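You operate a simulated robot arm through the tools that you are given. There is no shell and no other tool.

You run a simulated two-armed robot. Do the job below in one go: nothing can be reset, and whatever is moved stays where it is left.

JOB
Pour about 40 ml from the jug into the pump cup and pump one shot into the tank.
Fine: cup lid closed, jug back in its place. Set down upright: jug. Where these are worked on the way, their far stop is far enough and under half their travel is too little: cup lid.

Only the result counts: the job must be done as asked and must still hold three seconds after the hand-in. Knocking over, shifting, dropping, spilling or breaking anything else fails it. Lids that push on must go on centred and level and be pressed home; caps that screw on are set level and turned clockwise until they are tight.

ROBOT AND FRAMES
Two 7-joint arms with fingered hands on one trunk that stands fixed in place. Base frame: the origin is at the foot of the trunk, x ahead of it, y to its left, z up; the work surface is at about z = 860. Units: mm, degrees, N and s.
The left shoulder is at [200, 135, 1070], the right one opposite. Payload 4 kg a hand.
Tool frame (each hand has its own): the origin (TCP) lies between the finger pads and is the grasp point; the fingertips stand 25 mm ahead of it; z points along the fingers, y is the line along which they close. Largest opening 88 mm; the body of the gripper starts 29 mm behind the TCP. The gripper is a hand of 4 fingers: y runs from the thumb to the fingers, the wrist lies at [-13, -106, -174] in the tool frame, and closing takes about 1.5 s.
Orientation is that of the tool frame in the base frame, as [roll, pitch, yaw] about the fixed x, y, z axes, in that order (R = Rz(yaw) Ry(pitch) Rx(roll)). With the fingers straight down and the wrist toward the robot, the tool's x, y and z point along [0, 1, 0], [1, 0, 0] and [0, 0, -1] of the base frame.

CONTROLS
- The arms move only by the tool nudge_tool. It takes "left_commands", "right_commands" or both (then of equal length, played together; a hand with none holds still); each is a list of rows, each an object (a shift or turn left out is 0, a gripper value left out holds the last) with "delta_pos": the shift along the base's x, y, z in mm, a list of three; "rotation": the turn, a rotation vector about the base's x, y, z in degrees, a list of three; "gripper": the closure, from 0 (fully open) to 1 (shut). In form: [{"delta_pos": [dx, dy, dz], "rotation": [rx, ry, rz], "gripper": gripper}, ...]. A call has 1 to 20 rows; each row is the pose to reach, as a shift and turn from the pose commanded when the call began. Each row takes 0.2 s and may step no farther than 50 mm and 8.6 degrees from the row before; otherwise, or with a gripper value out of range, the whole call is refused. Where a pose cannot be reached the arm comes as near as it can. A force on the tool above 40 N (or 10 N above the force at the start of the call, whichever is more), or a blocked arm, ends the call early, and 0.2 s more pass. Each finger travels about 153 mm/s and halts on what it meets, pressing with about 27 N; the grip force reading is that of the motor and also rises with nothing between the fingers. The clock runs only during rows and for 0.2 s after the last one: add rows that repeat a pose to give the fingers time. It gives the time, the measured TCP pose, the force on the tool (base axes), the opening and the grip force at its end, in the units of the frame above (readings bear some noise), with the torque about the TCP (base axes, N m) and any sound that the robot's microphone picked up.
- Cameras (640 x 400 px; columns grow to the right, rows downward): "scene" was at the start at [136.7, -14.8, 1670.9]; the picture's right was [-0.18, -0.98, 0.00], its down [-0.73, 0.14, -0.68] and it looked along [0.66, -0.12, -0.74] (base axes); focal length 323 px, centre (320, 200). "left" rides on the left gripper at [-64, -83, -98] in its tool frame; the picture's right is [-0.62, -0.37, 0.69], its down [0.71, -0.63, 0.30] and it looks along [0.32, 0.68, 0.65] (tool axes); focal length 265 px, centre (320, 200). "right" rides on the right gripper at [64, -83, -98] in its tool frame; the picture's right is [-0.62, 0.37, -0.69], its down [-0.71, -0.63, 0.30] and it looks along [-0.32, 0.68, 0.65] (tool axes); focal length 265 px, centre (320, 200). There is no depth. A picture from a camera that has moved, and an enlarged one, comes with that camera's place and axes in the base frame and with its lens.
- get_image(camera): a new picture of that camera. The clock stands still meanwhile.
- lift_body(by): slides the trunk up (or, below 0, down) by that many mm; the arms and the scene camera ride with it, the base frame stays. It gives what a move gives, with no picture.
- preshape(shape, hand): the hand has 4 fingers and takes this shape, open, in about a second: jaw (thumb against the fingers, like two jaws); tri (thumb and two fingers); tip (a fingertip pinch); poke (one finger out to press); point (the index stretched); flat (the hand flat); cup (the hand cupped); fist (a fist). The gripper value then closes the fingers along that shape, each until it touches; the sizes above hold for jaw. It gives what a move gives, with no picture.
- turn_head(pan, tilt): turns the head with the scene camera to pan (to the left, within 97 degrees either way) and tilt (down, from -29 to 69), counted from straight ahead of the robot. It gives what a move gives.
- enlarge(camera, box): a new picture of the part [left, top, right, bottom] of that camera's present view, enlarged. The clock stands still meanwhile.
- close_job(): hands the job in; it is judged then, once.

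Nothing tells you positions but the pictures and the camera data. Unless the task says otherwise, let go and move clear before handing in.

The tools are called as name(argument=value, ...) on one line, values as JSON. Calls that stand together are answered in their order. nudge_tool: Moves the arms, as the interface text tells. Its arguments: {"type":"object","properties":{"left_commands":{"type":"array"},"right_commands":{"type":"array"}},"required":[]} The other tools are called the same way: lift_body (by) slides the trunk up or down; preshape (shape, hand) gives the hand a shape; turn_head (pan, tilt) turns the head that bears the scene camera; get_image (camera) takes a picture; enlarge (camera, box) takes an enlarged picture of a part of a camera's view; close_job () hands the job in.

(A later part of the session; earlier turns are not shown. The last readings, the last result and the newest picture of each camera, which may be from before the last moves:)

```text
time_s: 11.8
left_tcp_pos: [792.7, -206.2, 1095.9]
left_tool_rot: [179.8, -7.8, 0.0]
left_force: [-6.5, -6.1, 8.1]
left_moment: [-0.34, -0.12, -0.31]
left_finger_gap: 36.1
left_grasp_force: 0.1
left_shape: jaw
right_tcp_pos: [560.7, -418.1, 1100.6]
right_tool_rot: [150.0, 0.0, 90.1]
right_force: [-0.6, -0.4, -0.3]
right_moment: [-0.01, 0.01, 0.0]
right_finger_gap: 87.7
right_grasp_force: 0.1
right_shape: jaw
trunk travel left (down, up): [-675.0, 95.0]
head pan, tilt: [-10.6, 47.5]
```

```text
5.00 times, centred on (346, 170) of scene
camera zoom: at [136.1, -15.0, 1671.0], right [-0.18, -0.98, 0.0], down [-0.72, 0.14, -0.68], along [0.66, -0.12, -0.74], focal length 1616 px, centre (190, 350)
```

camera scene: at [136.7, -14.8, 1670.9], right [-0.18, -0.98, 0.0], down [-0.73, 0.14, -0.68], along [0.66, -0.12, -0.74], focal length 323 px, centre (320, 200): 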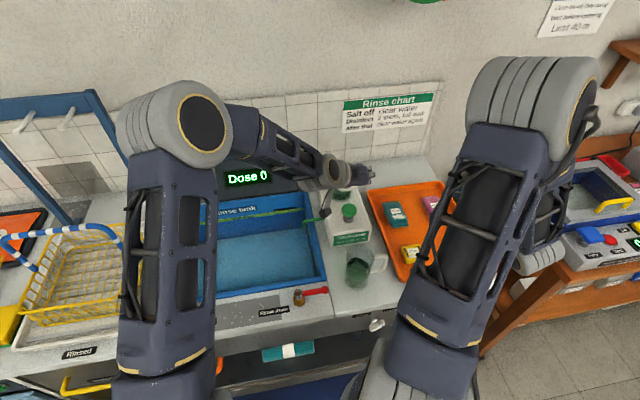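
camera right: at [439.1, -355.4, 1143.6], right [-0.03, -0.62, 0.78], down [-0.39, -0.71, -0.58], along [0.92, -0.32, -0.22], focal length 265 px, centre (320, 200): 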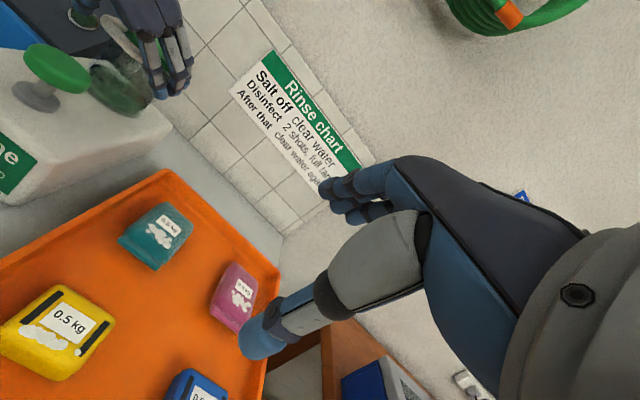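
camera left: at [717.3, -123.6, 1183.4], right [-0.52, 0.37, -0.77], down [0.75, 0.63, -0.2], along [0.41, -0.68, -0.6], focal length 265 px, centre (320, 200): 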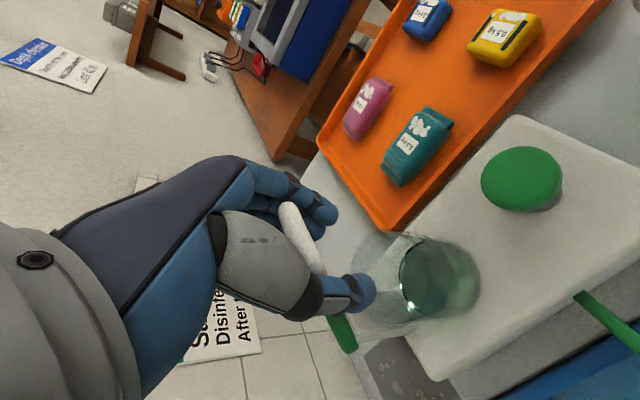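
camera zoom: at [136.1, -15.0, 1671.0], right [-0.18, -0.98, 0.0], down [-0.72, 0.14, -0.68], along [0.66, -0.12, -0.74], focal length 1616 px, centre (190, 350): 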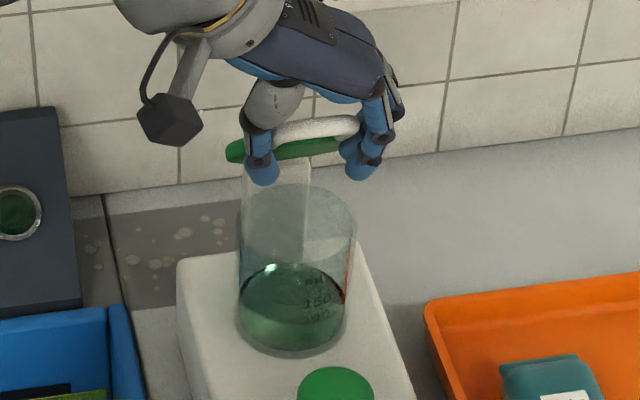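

The lid is at roughly 50° and the cup is visible open beneath it. I keep going along the arc to about 75°, watching the force.

nudge_tool(left_commands=[{"delta_pos": [7, 0, 8], "rotation": [0, 4, 0]}, {"delta_pos": [14, 0, 13], "rotation": [0, 8, 0]}, {"delta_pos": [22, 0, 17], "rotation": [0, 10, 0]}, {"delta_pos": [30, 0, 21], "rotation": [0, 12, 0]}, {"delta_pos": [38, 0, 23], "rotation": [0, 14, 0]}])

get_image(camera="left")

enlarge(camera="scene", box=[290, 130, 402, 210])

enlarge(camera="right", box=[60, 0, 260, 120])

```text
time_s: 13.0
left_tcp_pos: [809.0, -196.9, 1110.9]
left_tool_rot: [179.9, 6.2, -0.2]
left_force: [-5.3, -15.8, 10.4]
left_moment: [-0.58, -0.15, -0.4]
left_finger_gap: 37.3
left_grasp_force: 0.1
left_shape: jaw
left hand out of reach, approached as far as the arm can: row 4, 5
right_tcp_pos: [560.6, -421.3, 1100.2]
right_tool_rot: [150.0, 0.0, 90.0]
right_force: [0.4, 0.3, 0.9]
right_moment: [0.01, 0.02, -0.03]
right_finger_gap: 87.8
right_grasp_force: 0.1
right_shape: jaw
trunk travel left (down, up): [-675.0, 95.0]
head pan, tilt: [-10.6, 47.5]
```

```text
taken
camera left: at [757.4, -113.9, 1214.8], right [-0.69, 0.37, -0.62], down [0.68, 0.63, -0.38], along [0.25, -0.69, -0.68], focal length 265 px, centre (320, 200)
```

left: 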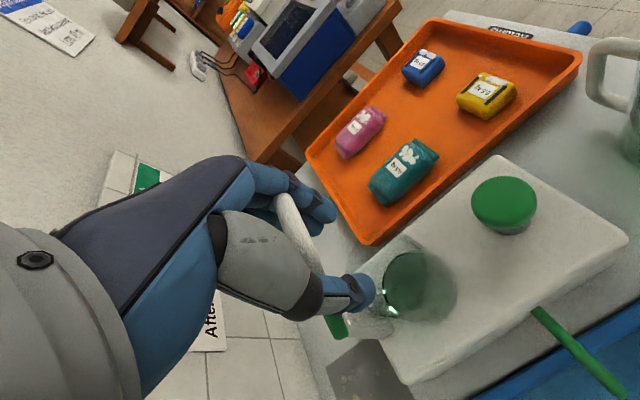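

```text
5.00 times, centred on (346, 170) of scene
camera zoom: at [136.1, -15.3, 1671.0], right [-0.18, -0.98, 0.0], down [-0.72, 0.14, -0.68], along [0.66, -0.12, -0.74], focal length 1616 px, centre (190, 350)
```

zoom: 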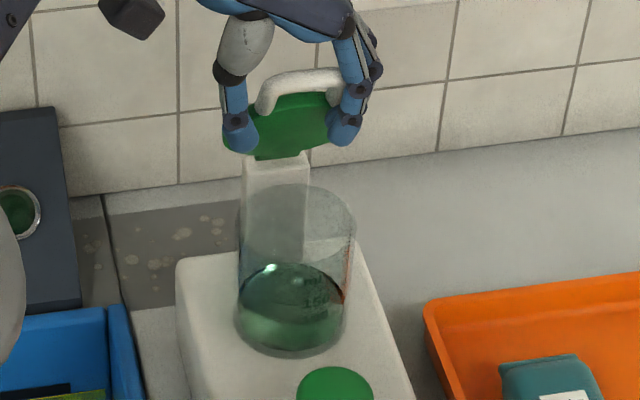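

```text
3.20 times, centred on (160, 60) of right
camera zoom: at [438.6, -355.8, 1143.7], right [-0.03, -0.62, 0.78], down [-0.39, -0.71, -0.58], along [0.92, -0.32, -0.22], focal length 849 px, centre (832, 648)
```

zoom: 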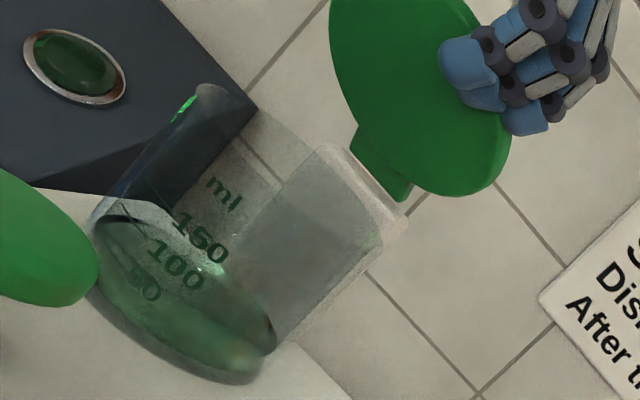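

The arm hit its reach limit because of how far I tilted the wrist; the lid is around 65–70°. I roll the wrist back so the fingertips push the lid's underside forward instead.

nudge_tool(left_commands=[{"delta_pos": [-4, 0, 0], "rotation": [0, -5, 0]}, {"delta_pos": [-8, 0, 0], "rotation": [0, -10, 0]}, {"delta_pos": [-12, 0, -1], "rotation": [0, -15, 0]}, {"delta_pos": [-14, 0, -2], "rotation": [0, -20, 0]}])

enlarge(camera="scene", box=[290, 120, 402, 200])

enlarge(camera="right", box=[60, 0, 260, 120])

```text
time_s: 14.0
left_tcp_pos: [797.1, -194.0, 1106.8]
left_tool_rot: [-179.9, -14.1, 0.1]
left_force: [2.2, -10.6, -4.8]
left_moment: [0.07, 0.06, -0.12]
left_finger_gap: 37.0
left_grasp_force: 0.1
left_shape: jaw
right_tcp_pos: [561.2, -419.8, 1100.0]
right_tool_rot: [150.0, 0.0, 90.0]
right_force: [-0.3, -0.9, 0.1]
right_moment: [-0.01, 0.03, -0.01]
right_finger_gap: 87.8
right_grasp_force: 0.1
right_shape: jaw
trunk travel left (down, up): [-675.0, 95.0]
head pan, tilt: [-10.6, 47.5]
```

```text
5.00 times, centred on (346, 160) of scene
camera zoom: at [137.1, -15.3, 1670.7], right [-0.18, -0.98, 0.0], down [-0.73, 0.14, -0.67], along [0.66, -0.12, -0.74], focal length 1616 px, centre (190, 400)
```

zoom: 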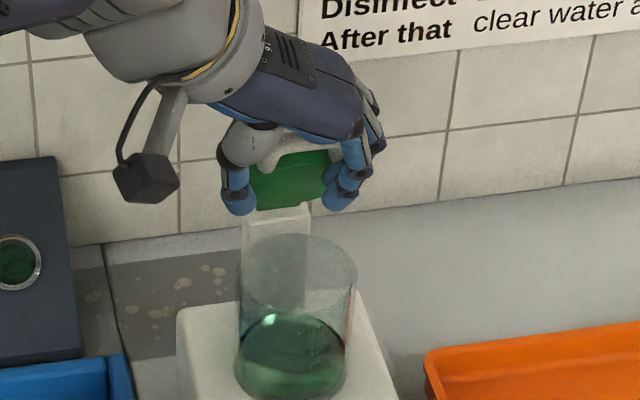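

```text
3.20 times, centred on (160, 60) of right
camera zoom: at [439.4, -355.6, 1143.2], right [-0.03, -0.62, 0.78], down [-0.39, -0.71, -0.58], along [0.92, -0.32, -0.23], focal length 849 px, centre (832, 648)
```

zoom: 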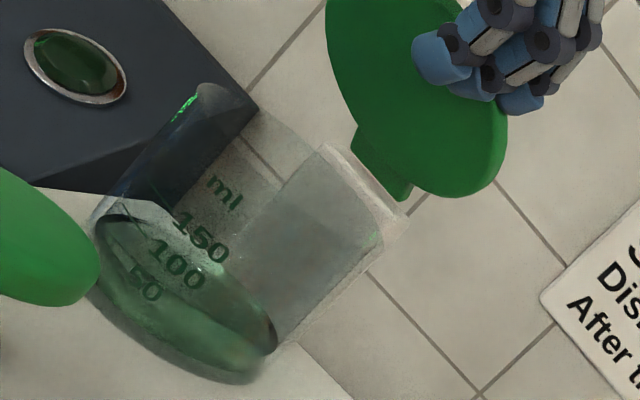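

nudge_tool(left_commands=[{"delta_pos": [4, -5, 2]}, {"delta_pos": [9, -10, 4]}, {"delta_pos": [15, -11, 6]}, {"delta_pos": [21, -11, 8]}, {"delta_pos": [27, -11, 9]}])

enlarge(camera="scene", box=[290, 120, 402, 200])

enlarge(camera="right", box=[60, 0, 260, 120])

```text
time_s: 15.2
left_tcp_pos: [823.3, -204.2, 1117.2]
left_tool_rot: [180.0, -14.1, -0.1]
left_force: [0.1, -2.1, 2.0]
left_moment: [-0.07, 0.0, -0.06]
left_finger_gap: 35.5
left_grasp_force: 0.0
left_shape: jaw
right_tcp_pos: [559.7, -419.6, 1099.7]
right_tool_rot: [150.0, 0.1, 89.9]
right_force: [0.3, 1.0, -0.6]
right_moment: [0.02, -0.01, 0.0]
right_finger_gap: 87.5
right_grasp_force: 0.1
right_shape: jaw
trunk travel left (down, up): [-675.0, 95.0]
head pan, tilt: [-10.6, 47.5]
```

```text
5.00 times, centred on (346, 160) of scene
camera zoom: at [136.6, -14.9, 1671.0], right [-0.18, -0.98, 0.0], down [-0.73, 0.14, -0.68], along [0.66, -0.12, -0.74], focal length 1616 px, centre (190, 400)
```

zoom: 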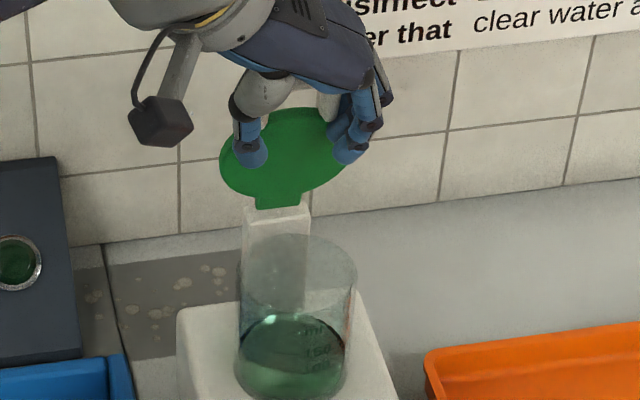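

```text
3.20 times, centred on (160, 60) of right
camera zoom: at [439.1, -355.4, 1143.6], right [-0.03, -0.62, 0.78], down [-0.39, -0.71, -0.58], along [0.92, -0.32, -0.22], focal length 849 px, centre (832, 648)
```

zoom: 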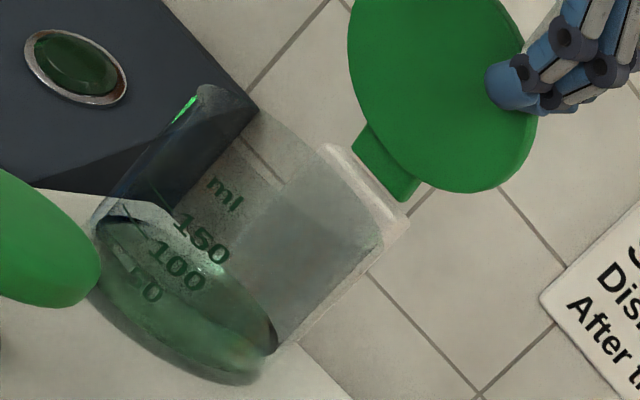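

nudge_tool(left_commands=[{"delta_pos": [6, 0, 0]}, {"delta_pos": [12, 0, -1]}, {"delta_pos": [18, 0, -2]}, {"delta_pos": [24, 0, -3]}, {"delta_pos": [30, 0, -5]}])

enlarge(camera="scene", box=[290, 120, 402, 200])

enlarge(camera="right", box=[60, 0, 260, 120])

```text
time_s: 16.4
left_tcp_pos: [852.9, -206.0, 1112.2]
left_tool_rot: [179.9, -14.1, 0.0]
left_force: [0.7, -4.2, 6.8]
left_moment: [-0.26, -0.16, -0.06]
left_finger_gap: 35.5
left_grasp_force: 0.2
left_shape: jaw
right_tcp_pos: [561.0, -419.9, 1099.2]
right_tool_rot: [150.0, 0.0, 90.0]
right_force: [0.1, -0.9, 0.1]
right_moment: [-0.02, 0.03, 0.01]
right_finger_gap: 87.7
right_grasp_force: 0.0
right_shape: jaw
trunk travel left (down, up): [-675.0, 95.0]
head pan, tilt: [-10.6, 47.5]
```

```text
5.00 times, centred on (346, 160) of scene
camera zoom: at [136.5, -15.0, 1671.0], right [-0.18, -0.98, 0.0], down [-0.73, 0.14, -0.68], along [0.66, -0.12, -0.74], focal length 1616 px, centre (190, 400)
```

zoom: 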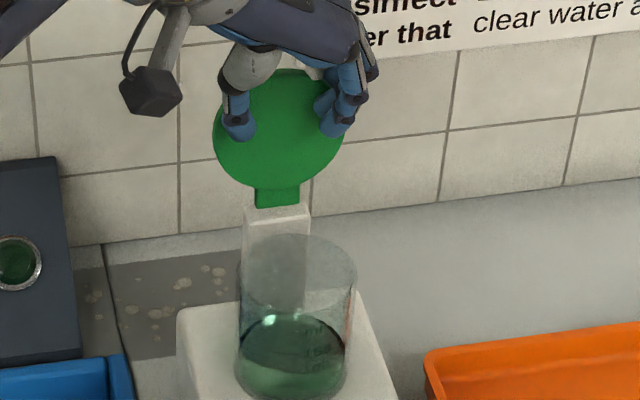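

```text
3.20 times, centred on (160, 60) of right
camera zoom: at [439.0, -355.4, 1143.6], right [-0.03, -0.62, 0.78], down [-0.39, -0.71, -0.58], along [0.92, -0.32, -0.22], focal length 849 px, centre (832, 648)
```

zoom: 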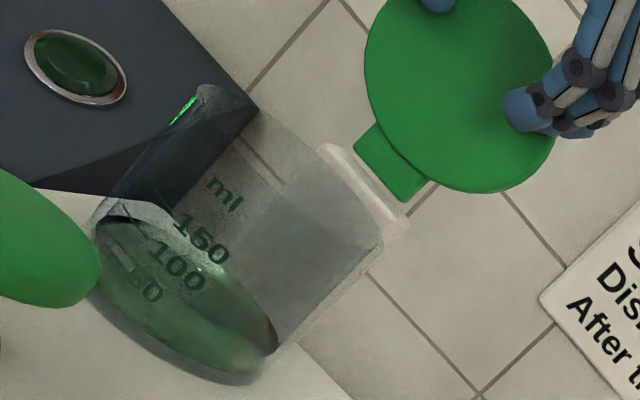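

nudge_tool(left_commands=[{"delta_pos": [4, 0, -1]}, {"delta_pos": [8, 0, -3]}, {"delta_pos": [12, 0, -4]}, {"delta_pos": [16, 0, -6]}])

enlarge(camera="scene", box=[290, 120, 402, 200])

get_image(camera="left")

```text
time_s: 17.4
left_tcp_pos: [868.2, -205.3, 1107.3]
left_tool_rot: [180.0, -13.8, -0.1]
left_force: [-12.3, -5.0, 16.7]
left_moment: [-0.44, -0.07, -0.35]
left_finger_gap: 36.4
left_grasp_force: 0.0
left_shape: jaw
right_tcp_pos: [560.1, -420.2, 1100.8]
right_tool_rot: [150.0, 0.1, 90.0]
right_force: [-0.5, -0.1, 0.0]
right_moment: [-0.03, 0.02, 0.03]
right_finger_gap: 87.5
right_grasp_force: 0.1
right_shape: jaw
trunk travel left (down, up): [-675.0, 95.0]
head pan, tilt: [-10.6, 47.5]
```

```text
5.00 times, centred on (346, 160) of scene
camera zoom: at [135.5, -14.8, 1671.2], right [-0.18, -0.98, 0.0], down [-0.72, 0.14, -0.68], along [0.66, -0.12, -0.74], focal length 1616 px, centre (190, 400)
```

zoom: 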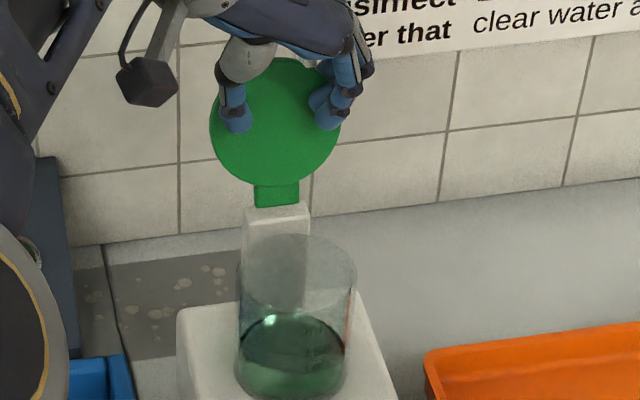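

```text
taken
camera left: at [782.8, -123.9, 1186.7], right [-0.43, 0.37, -0.82], down [0.77, 0.63, -0.12], along [0.47, -0.69, -0.55], focal length 265 px, centre (320, 200)
```

left: 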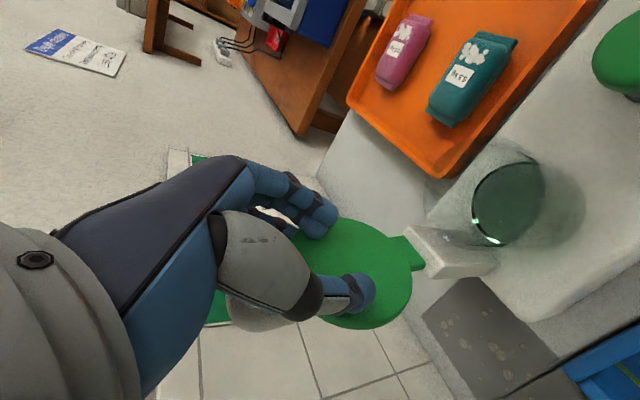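

The lid is past vertical (~110°) and pushing against its stop. I back off slightly, open the fingers, and retreat to see whether it stays open.

nudge_tool(left_commands=[{"delta_pos": [-3, 0, 2]}, {"delta_pos": [-5, 0, 4], "gripper": 0.3}, {"delta_pos": [-5, 0, 4], "gripper": 0.0}, {"delta_pos": [-5, 0, 4], "gripper": 0.0}, {"delta_pos": [-5, 0, 4], "gripper": 0.0}, {"delta_pos": [-5, 0, 4], "gripper": 0.0}])

enlarge(camera="scene", box=[290, 120, 402, 200])

get_image(camera="left")

```text
time_s: 18.8
left_tcp_pos: [864.6, -204.7, 1110.6]
left_tool_rot: [-180.0, -14.1, 0.0]
left_force: [0.6, 0.6, 0.3]
left_moment: [0.02, 0.02, 0.0]
left_finger_gap: 88.0
left_grasp_force: 0.0
left_shape: jaw
right_tcp_pos: [561.5, -421.3, 1100.7]
right_tool_rot: [150.0, 0.0, 90.0]
right_force: [0.2, 0.0, -0.3]
right_moment: [0.0, 0.0, -0.01]
right_finger_gap: 87.8
right_grasp_force: 0.1
right_shape: jaw
trunk travel left (down, up): [-675.0, 95.0]
head pan, tilt: [-10.6, 47.5]
```

```text
5.00 times, centred on (346, 160) of scene
camera zoom: at [136.8, -14.9, 1670.9], right [-0.18, -0.98, 0.0], down [-0.73, 0.14, -0.68], along [0.66, -0.12, -0.74], focal length 1616 px, centre (190, 400)
```

zoom: 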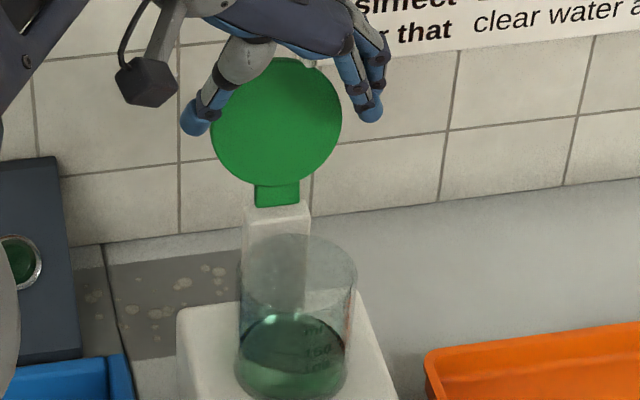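

```text
taken
camera left: at [779.5, -122.9, 1189.1], right [-0.43, 0.37, -0.82], down [0.77, 0.63, -0.12], along [0.47, -0.68, -0.56], focal length 265 px, centre (320, 200)
```

left: 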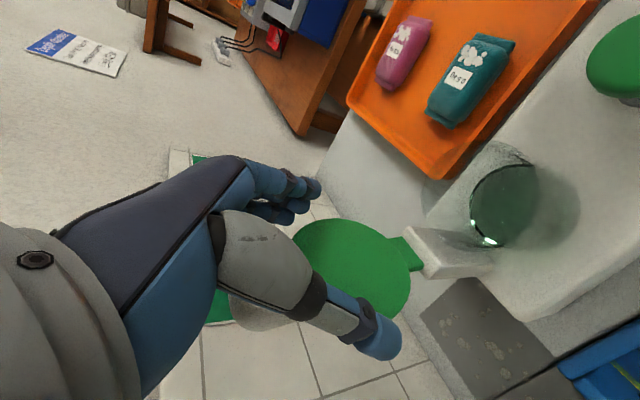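

The lid stays open on its own. I retreat the left hand up and back to a watching pose on the left side, where its camera can see the cup during the pour.

nudge_tool(left_commands=[{"delta_pos": [-10, 0, 40]}, {"delta_pos": [-19, 0, 78]}, {"delta_pos": [-60, 0, 90]}, {"delta_pos": [-105, 20, 85], "rotation": [0, -4, 0]}, {"delta_pos": [-145, 42, 78], "rotation": [0, -8, 0]}, {"delta_pos": [-160, 80, 62], "rotation": [0, -12, 0]}, {"delta_pos": [-172, 120, 40], "rotation": [0, -16, 0]}, {"delta_pos": [-180, 155, 10], "rotation": [0, -20, 0]}, {"delta_pos": [-184, 185, -25], "rotation": [0, -24, 0]}, {"delta_pos": [-184, 185, -50], "rotation": [0, -26, 0]}])

get_image(camera="left")

get_image(camera="scene")

```text
time_s: 21.0
left_tcp_pos: [679.6, -19.5, 1060.3]
left_tool_rot: [179.9, -40.1, 0.1]
left_force: [0.4, -0.8, 0.7]
left_moment: [-0.01, -0.03, 0.0]
left_finger_gap: 87.7
left_grasp_force: 0.1
left_shape: jaw
right_tcp_pos: [561.1, -419.5, 1100.8]
right_tool_rot: [150.0, 0.0, 90.0]
right_force: [-0.3, 0.0, -0.7]
right_moment: [0.0, 0.02, 0.0]
right_finger_gap: 87.6
right_grasp_force: 0.1
right_shape: jaw
trunk travel left (down, up): [-675.0, 95.0]
head pan, tilt: [-10.6, 47.5]
```

```text
taken
camera left: at [568.4, 62.5, 1094.0], right [-0.03, 0.37, -0.93], down [0.74, 0.63, 0.23], along [0.67, -0.68, -0.29], focal length 265 px, centre (320, 200)
```

left: 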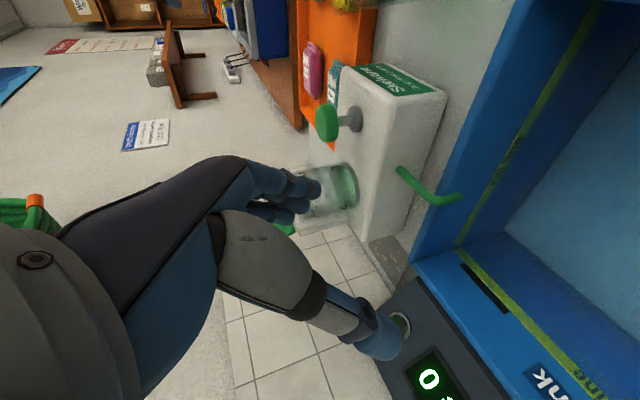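

```text
taken
camera scene: at [136.5, -14.7, 1671.0], right [-0.18, -0.98, 0.0], down [-0.73, 0.13, -0.68], along [0.66, -0.12, -0.74], focal length 323 px, centre (320, 200)
```

scene: 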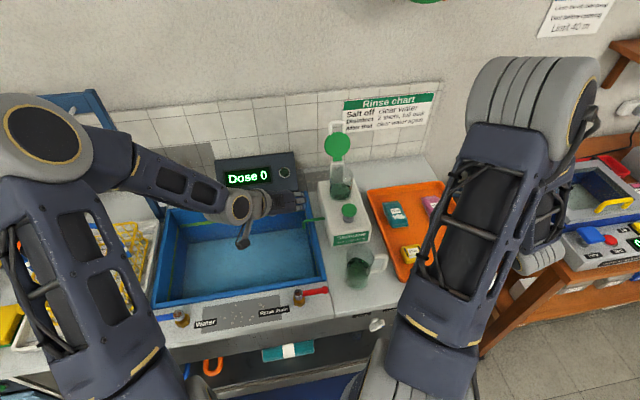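

enlarge(camera="left", box=[290, 140, 386, 240])

enlarge(camera="left", box=[320, 160, 368, 220])

enlarge(camera="scene", box=[310, 120, 374, 210])

```text
4.00 times, centred on (338, 190) of left
camera zoom: at [568.4, 62.5, 1094.0], right [-0.03, 0.37, -0.93], down [0.74, 0.63, 0.23], along [0.67, -0.68, -0.29], focal length 1062 px, centre (248, 240)
```

zoom: 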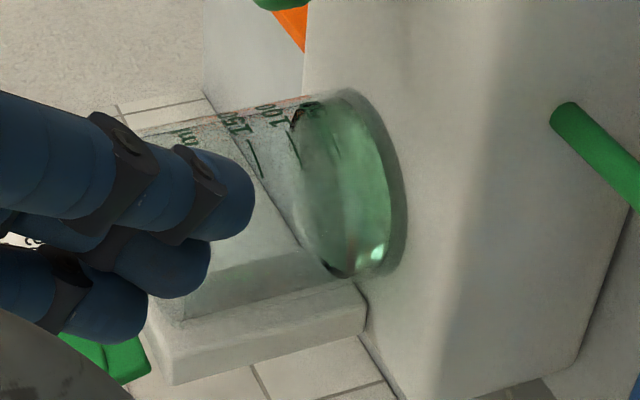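

```text
6.67 times, centred on (344, 190) of left
camera zoom: at [568.4, 62.5, 1094.0], right [-0.03, 0.37, -0.93], down [0.74, 0.63, 0.23], along [0.67, -0.68, -0.29], focal length 1769 px, centre (160, 267)
```

zoom: 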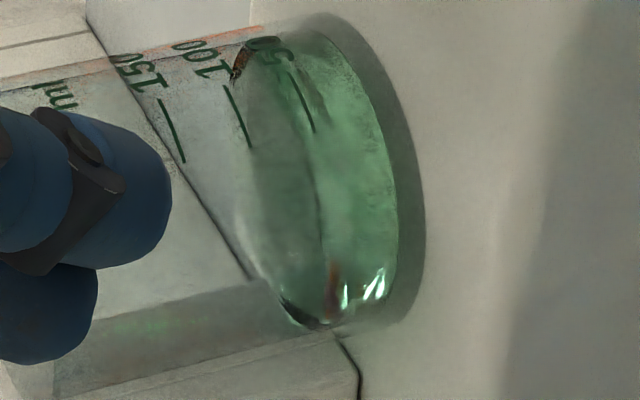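

```text
4.44 times, centred on (342, 165) of scene
camera zoom: at [136.5, -14.7, 1671.0], right [-0.18, -0.98, 0.0], down [-0.73, 0.13, -0.68], along [0.66, -0.12, -0.74], focal length 1436 px, centre (222, 356)
```

zoom: 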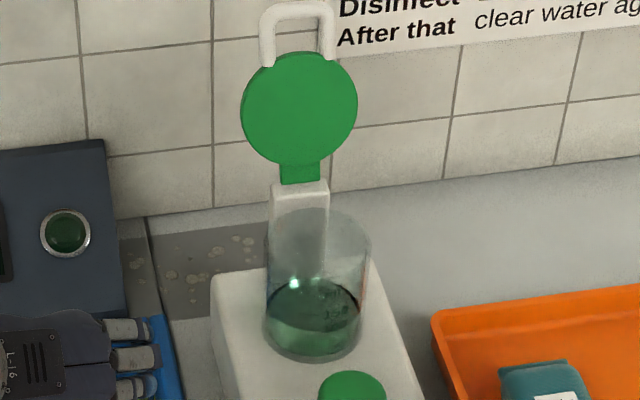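

enlarge(camera="left", box=[334, 160, 366, 180])

enlarge(camera="left", box=[334, 175, 366, 205])

enlarge(camera="scene", box=[324, 175, 356, 205])

enlarge(camera="right", box=[60, 40, 140, 120])

```text
16.00 times, centred on (350, 170) of left
camera zoom: at [568.4, 62.5, 1094.0], right [-0.03, 0.37, -0.93], down [0.74, 0.63, 0.23], along [0.67, -0.68, -0.29], focal length 4246 px, centre (-160, 680)
```

zoom: 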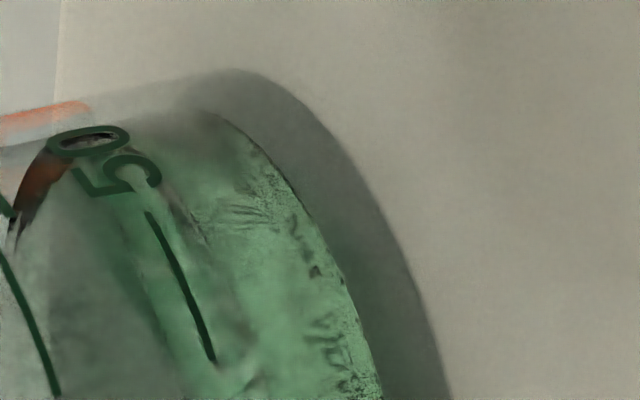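

```text
13.33 times, centred on (350, 190) of left
camera zoom: at [568.4, 62.5, 1094.0], right [-0.03, 0.37, -0.93], down [0.74, 0.63, 0.23], along [0.67, -0.68, -0.29], focal length 3539 px, centre (-80, 333)
```

zoom: 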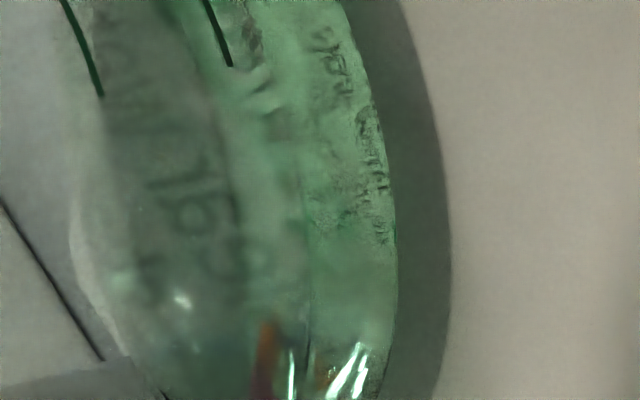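

```text
13.33 times, centred on (340, 190) of scene
camera zoom: at [136.5, -14.7, 1671.0], right [-0.18, -0.98, 0.0], down [-0.73, 0.13, -0.68], along [0.66, -0.12, -0.74], focal length 4309 px, centre (53, 333)
```

zoom: 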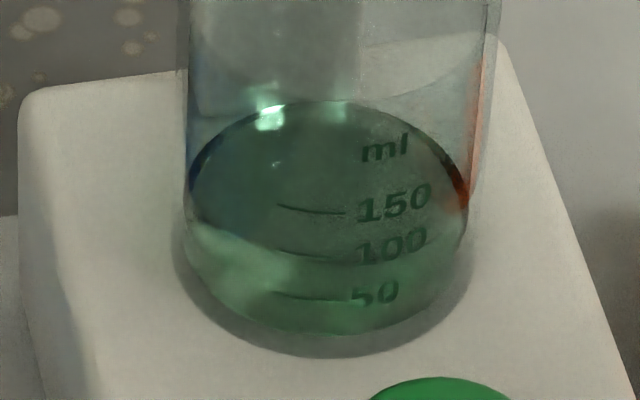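

```text
5.00 times, centred on (100, 80) of right
camera zoom: at [439.1, -355.2, 1143.6], right [-0.03, -0.62, 0.78], down [-0.39, -0.71, -0.58], along [0.92, -0.32, -0.22], focal length 1327 px, centre (1420, 800)
```

zoom: 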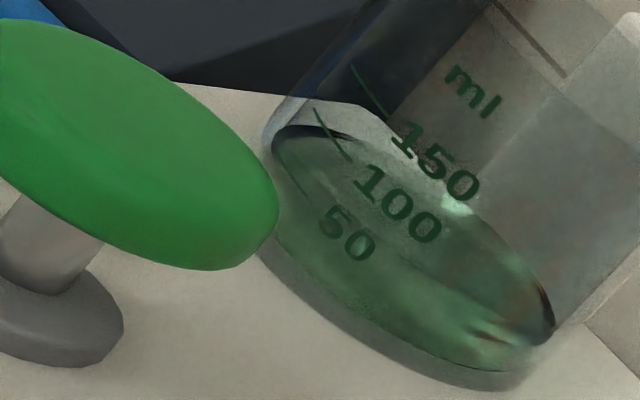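

The cup level reads about 40 ml now (surface ellipse top at row ~100 in this zoom), so 40 ml more should raise it about 11 mm. Now the right hand reorients to point left (+y) for a pinch on the jug handle at about [545,-264,948].

nudge_tool(right_commands=[{"delta_pos": [-4, 5, -5], "rotation": [0, 7.5, 0]}, {"delta_pos": [-8, 10, -10], "rotation": [0, 15, 0]}, {"delta_pos": [-12, 15, -15], "rotation": [0, 22.5, 0]}, {"delta_pos": [-15, 20, -20], "rotation": [0, 30, 0]}])

nudge_tool(right_commands=[{"delta_pos": [0, 0, 0], "rotation": [7.5, 0, 0]}, {"delta_pos": [0, 0, -5], "rotation": [15, 0, 0]}, {"delta_pos": [0, 5, -15], "rotation": [22.5, 0, 0]}, {"delta_pos": [0, 10, -25], "rotation": [30, 0, 0]}, {"delta_pos": [0, 15, -35], "rotation": [37.5, 0, 0]}, {"delta_pos": [0, 22, -47], "rotation": [45, 0, 0]}, {"delta_pos": [0, 30, -60], "rotation": [52.5, 0, 0]}, {"delta_pos": [0, 38, -72], "rotation": [60, 0, 0]}, {"delta_pos": [0, 46, -84], "rotation": [67.5, 0, 0]}, {"delta_pos": [0, 55, -95], "rotation": [75, 0, 0]}])

get_image(camera="right")

get_image(camera="scene")

```text
time_s: 22.0
left_tcp_pos: [680.1, -20.3, 1059.8]
left_tool_rot: [180.0, -40.0, 0.1]
left_force: [0.2, 0.5, 0.1]
left_moment: [0.01, -0.02, -0.01]
left_finger_gap: 87.8
left_grasp_force: 0.1
left_shape: jaw
right_tcp_pos: [546.1, -399.5, 1078.4]
right_tool_rot: [-179.9, 0.0, 90.0]
right_force: [0.3, -0.3, -0.7]
right_moment: [0.0, -0.01, 0.0]
right_finger_gap: 87.7
right_grasp_force: 0.0
right_shape: jaw
trunk travel left (down, up): [-675.0, 95.0]
head pan, tilt: [-10.6, 47.5]
```

```text
time_s: 24.2
left_tcp_pos: [680.3, -19.6, 1059.9]
left_tool_rot: [180.0, -39.9, 0.1]
left_force: [0.0, 0.2, 0.8]
left_moment: [-0.02, -0.01, -0.02]
left_finger_gap: 87.8
left_grasp_force: 0.0
left_shape: jaw
right_tcp_pos: [545.3, -344.9, 984.4]
right_tool_rot: [-179.8, -75.1, 89.8]
right_force: [0.4, 0.3, -0.2]
right_moment: [0.03, -0.01, 0.0]
right_finger_gap: 87.7
right_grasp_force: 0.0
right_shape: jaw
trunk travel left (down, up): [-675.0, 95.0]
head pan, tilt: [-10.6, 47.5]
```

```text
taken
camera right: at [462.0, -423.5, 1071.8], right [0.37, -0.83, -0.42], down [-0.63, 0.11, -0.77], along [0.68, 0.55, -0.48], focal length 265 px, centre (320, 200)
```

right: 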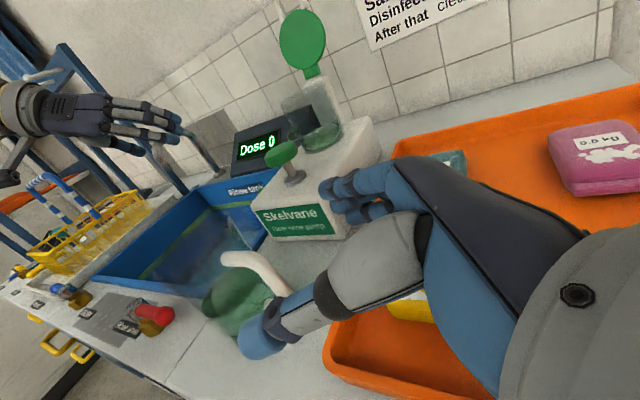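

```text
taken
camera scene: at [136.6, -14.6, 1671.0], right [-0.18, -0.98, 0.0], down [-0.73, 0.14, -0.68], along [0.66, -0.12, -0.74], focal length 323 px, centre (320, 200)
```

scene: 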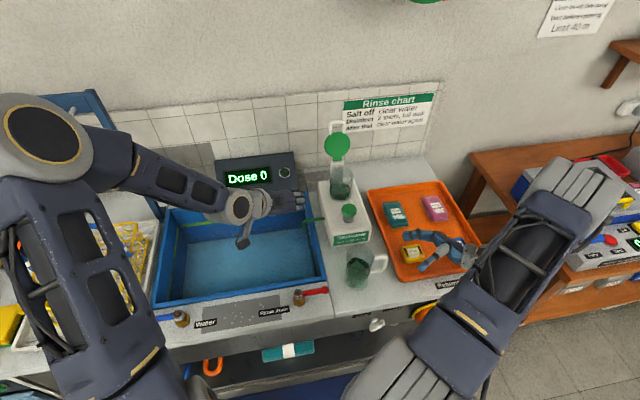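

enlarge(camera="scene", box=[335, 215, 495, 315])

enlarge(camera="right", box=[190, 230, 350, 360])

enlarge(camera="scene", box=[340, 235, 404, 295])

```text
4.00 times, centred on (415, 265) of scene
camera zoom: at [136.6, -14.6, 1671.0], right [-0.18, -0.98, 0.0], down [-0.73, 0.14, -0.68], along [0.66, -0.12, -0.74], focal length 1293 px, centre (-60, -60)
```

zoom: 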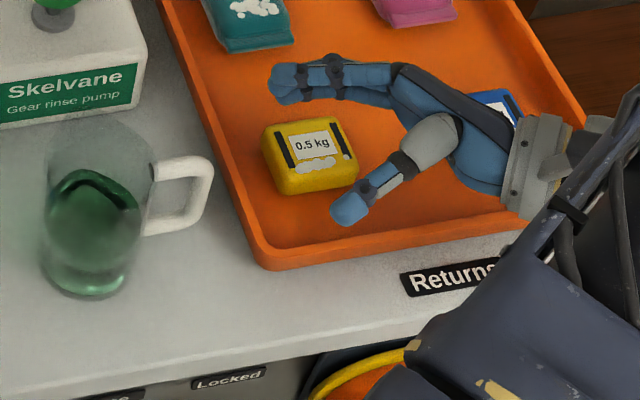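

```text
3.08 times, centred on (270, 295) of right
camera zoom: at [462.0, -423.5, 1071.8], right [0.37, -0.83, -0.42], down [-0.63, 0.11, -0.77], along [0.68, 0.55, -0.48], focal length 817 px, centre (474, -92)
```

zoom: 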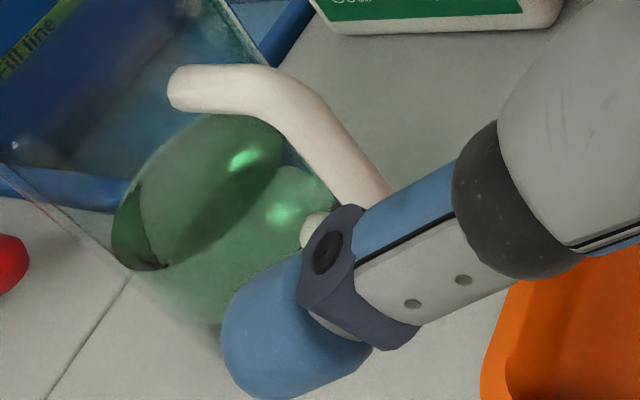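

```text
6.67 times, centred on (372, 265) of scene
camera zoom: at [136.6, -14.6, 1671.0], right [-0.18, -0.98, 0.0], down [-0.73, 0.14, -0.68], along [0.66, -0.12, -0.74], focal length 2154 px, centre (-27, -233)
```

zoom: 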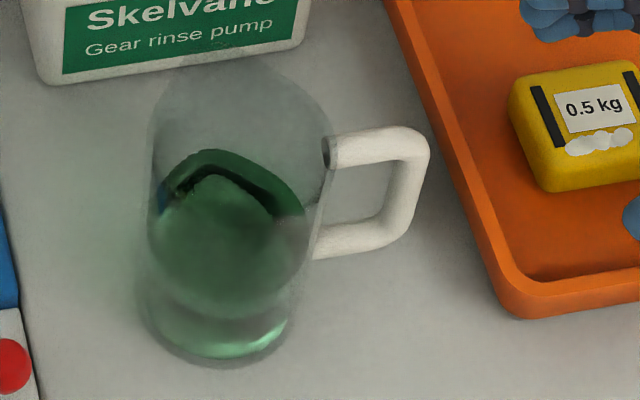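

Projection checks match: the TCP and the handle corner line up at x≈545. I advance along the tool axis so the fingers straddle the handle.

nudge_tool(right_commands=[{"delta_pos": [0, 5, -14]}, {"delta_pos": [0, 20, -19]}, {"delta_pos": [0, 35, -24]}, {"delta_pos": [0, 50, -28]}, {"delta_pos": [0, 64, -32]}, {"delta_pos": [0, 76, -36]}])

enlarge(camera="scene", box=[335, 225, 431, 285])

get_image(camera="right")

enlarge(camera="right", box=[220, 160, 380, 360])

```text
time_s: 25.6
left_tcp_pos: [679.0, -20.7, 1061.5]
left_tool_rot: [-180.0, -40.0, 0.0]
left_force: [-0.5, 0.2, 0.1]
left_moment: [0.0, -0.02, -0.01]
left_finger_gap: 88.0
left_grasp_force: 0.1
left_shape: jaw
right_tcp_pos: [545.4, -268.3, 948.2]
right_tool_rot: [-179.8, -75.0, 89.9]
right_force: [-0.6, 1.1, -0.2]
right_moment: [0.0, 0.0, 0.02]
right_finger_gap: 87.6
right_grasp_force: 0.0
right_shape: jaw
trunk travel left (down, up): [-675.0, 95.0]
head pan, tilt: [-10.6, 47.5]
```

```text
6.67 times, centred on (383, 255) of scene
camera zoom: at [136.7, -14.9, 1670.9], right [-0.18, -0.98, 0.0], down [-0.73, 0.14, -0.68], along [0.66, -0.12, -0.74], focal length 2154 px, centre (-100, -167)
```

zoom: 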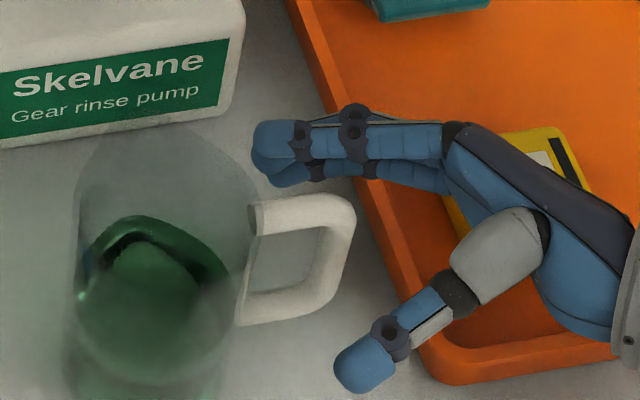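

```text
taken
camera right: at [462.0, -346.8, 1036.2], right [0.37, -0.83, -0.42], down [-0.63, 0.11, -0.77], along [0.68, 0.55, -0.48], focal length 265 px, centre (320, 200)
```

right: 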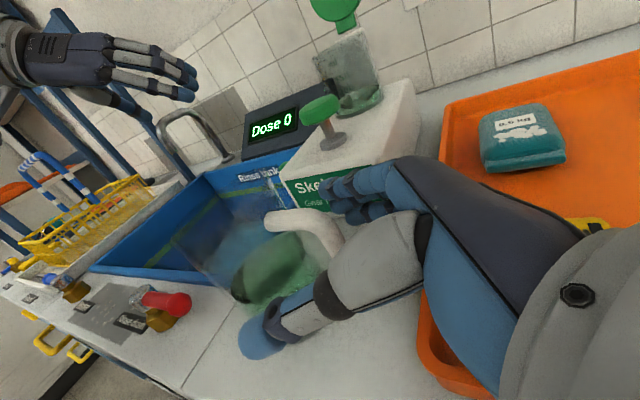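

```text
2.00 times, centred on (300, 260) of right
camera zoom: at [462.0, -346.8, 1036.2], right [0.37, -0.83, -0.42], down [-0.63, 0.11, -0.77], along [0.68, 0.55, -0.48], focal length 531 px, centre (360, 80)
```

zoom: 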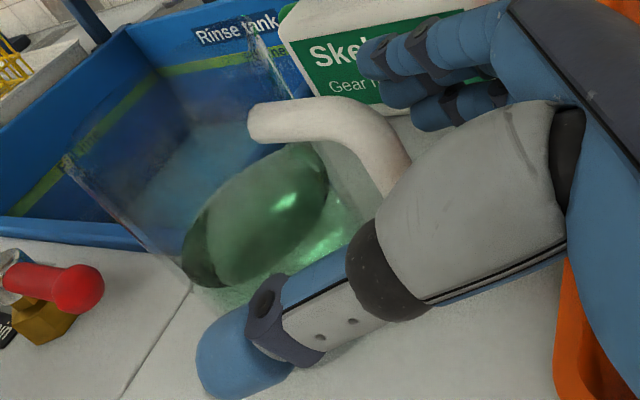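

The handle is between the thumb and the three fingers. I start closing and check midway.

nudge_tool(right_commands=[{"gripper": 0.2}, {"gripper": 0.4}, {"gripper": 0.6}, {"gripper": 0.6}, {"gripper": 0.6}])

enlarge(camera="scene", box=[335, 225, 431, 285])

enlarge(camera="right", box=[220, 160, 380, 360])

```text
time_s: 26.8
left_tcp_pos: [678.7, -20.5, 1059.9]
left_tool_rot: [-180.0, -39.9, 0.0]
left_force: [0.6, -0.5, 0.3]
left_moment: [0.01, 0.02, 0.0]
left_finger_gap: 88.1
left_grasp_force: 0.1
left_shape: jaw
right_tcp_pos: [545.6, -269.1, 948.0]
right_tool_rot: [-179.8, -75.0, 89.8]
right_force: [-0.3, -0.7, -0.7]
right_moment: [-0.02, 0.02, 0.01]
right_finger_gap: 35.6
right_grasp_force: 0.1
right_shape: jaw
trunk travel left (down, up): [-675.0, 95.0]
head pan, tilt: [-10.6, 47.5]
```

```text
6.67 times, centred on (383, 255) of scene
camera zoom: at [136.7, -14.8, 1670.9], right [-0.18, -0.98, 0.0], down [-0.73, 0.14, -0.68], along [0.66, -0.12, -0.74], focal length 2154 px, centre (-100, -167)
```

zoom: 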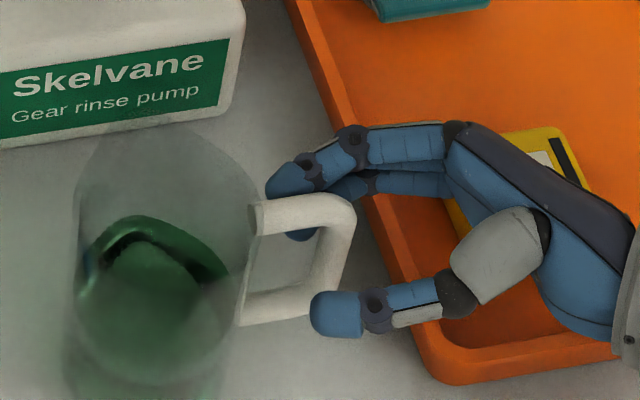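

```text
2.00 times, centred on (300, 260) of right
camera zoom: at [462.1, -347.0, 1036.4], right [0.37, -0.83, -0.42], down [-0.63, 0.11, -0.77], along [0.68, 0.55, -0.48], focal length 531 px, centre (360, 80)
```

zoom: 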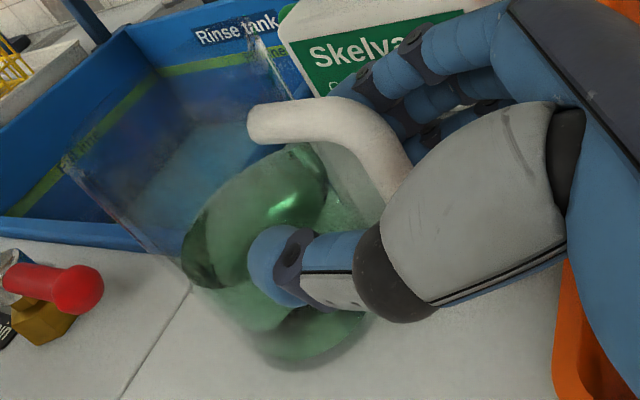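

nudge_tool(right_commands=[{"gripper": 0.7}, {"gripper": 0.8}, {"gripper": 0.9}, {"gripper": 1.0}, {"gripper": 1.0}, {"gripper": 1.0}, {"gripper": 1.0}])

enlarge(camera="scene", box=[335, 225, 431, 285])

enlarge(camera="right", box=[220, 160, 380, 360])

```text
time_s: 28.4
left_tcp_pos: [681.5, -20.2, 1060.7]
left_tool_rot: [-180.0, -40.0, 0.0]
left_force: [0.3, 1.0, 0.3]
left_moment: [0.01, 0.01, -0.02]
left_finger_gap: 87.7
left_grasp_force: 0.0
left_shape: jaw
right_tcp_pos: [544.7, -269.3, 949.6]
right_tool_rot: [-179.6, -75.0, 89.6]
right_force: [0.7, 0.5, 0.0]
right_moment: [0.0, -0.05, -0.02]
right_finger_gap: 0.0
right_grasp_force: 27.2
right_shape: jaw
trunk travel left (down, up): [-675.0, 95.0]
head pan, tilt: [-10.6, 47.5]
```

```text
6.67 times, centred on (383, 255) of scene
camera zoom: at [136.8, -14.8, 1670.9], right [-0.18, -0.98, 0.0], down [-0.73, 0.14, -0.68], along [0.66, -0.12, -0.74], focal length 2154 px, centre (-100, -167)
```

zoom: 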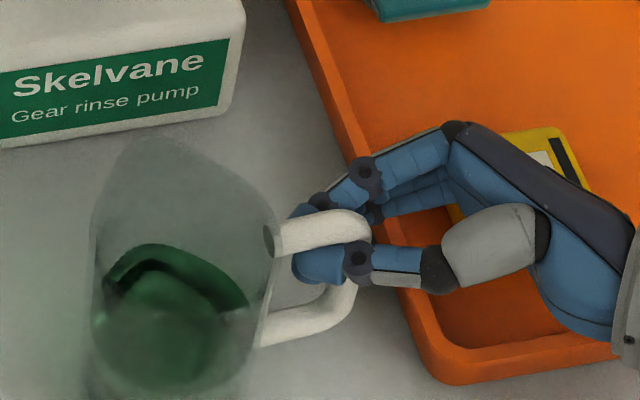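

```text
2.00 times, centred on (300, 260) of right
camera zoom: at [462.1, -347.0, 1036.3], right [0.37, -0.83, -0.42], down [-0.63, 0.11, -0.77], along [0.68, 0.55, -0.48], focal length 531 px, centre (360, 80)
```

zoom: 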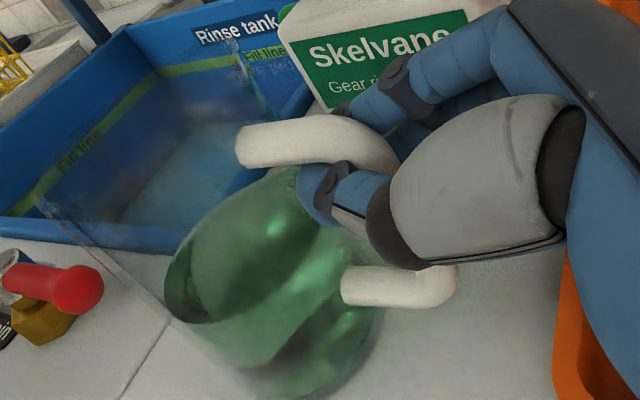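

The hand has closed around the handle bar, and the jug shifted a few mm. I test with a tiny lift and look at the forces and whether the jug stays level.

nudge_tool(right_commands=[{"delta_pos": [0, 0, 1]}, {"delta_pos": [0, 0, 2]}, {"delta_pos": [0, 0, 3]}, {"delta_pos": [0, 0, 3]}])

enlarge(camera="scene", box=[335, 225, 431, 285])

enlarge(camera="right", box=[220, 160, 380, 360])

```text
time_s: 29.4
left_tcp_pos: [680.0, -19.7, 1060.0]
left_tool_rot: [179.9, -40.0, 0.0]
left_force: [0.0, 0.7, 0.8]
left_moment: [-0.01, -0.01, -0.01]
left_finger_gap: 87.8
left_grasp_force: 0.1
left_shape: jaw
right_tcp_pos: [546.0, -270.2, 952.2]
right_tool_rot: [-179.8, -75.0, 89.8]
right_force: [0.7, 0.6, -0.3]
right_moment: [-0.02, -0.05, -0.03]
right_finger_gap: 0.1
right_grasp_force: 27.5
right_shape: jaw
trunk travel left (down, up): [-675.0, 95.0]
head pan, tilt: [-10.6, 47.5]
```

```text
6.67 times, centred on (383, 255) of scene
camera zoom: at [136.8, -14.8, 1670.9], right [-0.18, -0.98, 0.0], down [-0.73, 0.14, -0.68], along [0.66, -0.12, -0.74], focal length 2154 px, centre (-100, -167)
```

zoom: 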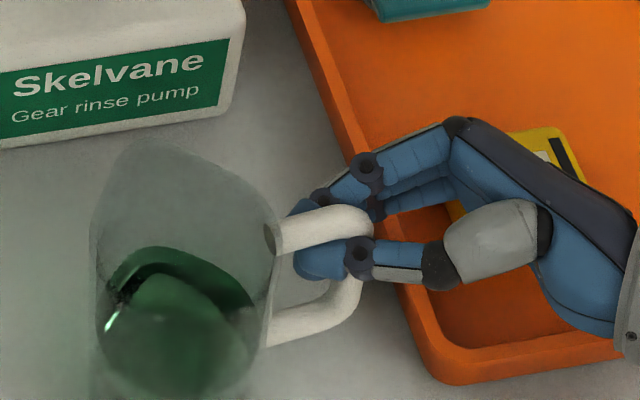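

```text
2.00 times, centred on (300, 260) of right
camera zoom: at [462.0, -347.1, 1039.4], right [0.37, -0.83, -0.42], down [-0.63, 0.11, -0.77], along [0.68, 0.55, -0.48], focal length 531 px, centre (360, 80)
```

zoom: 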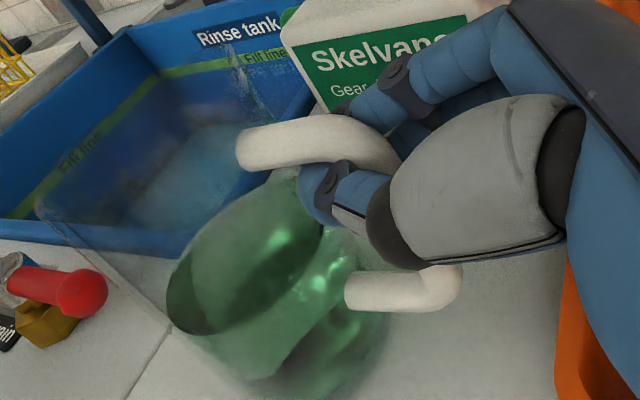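

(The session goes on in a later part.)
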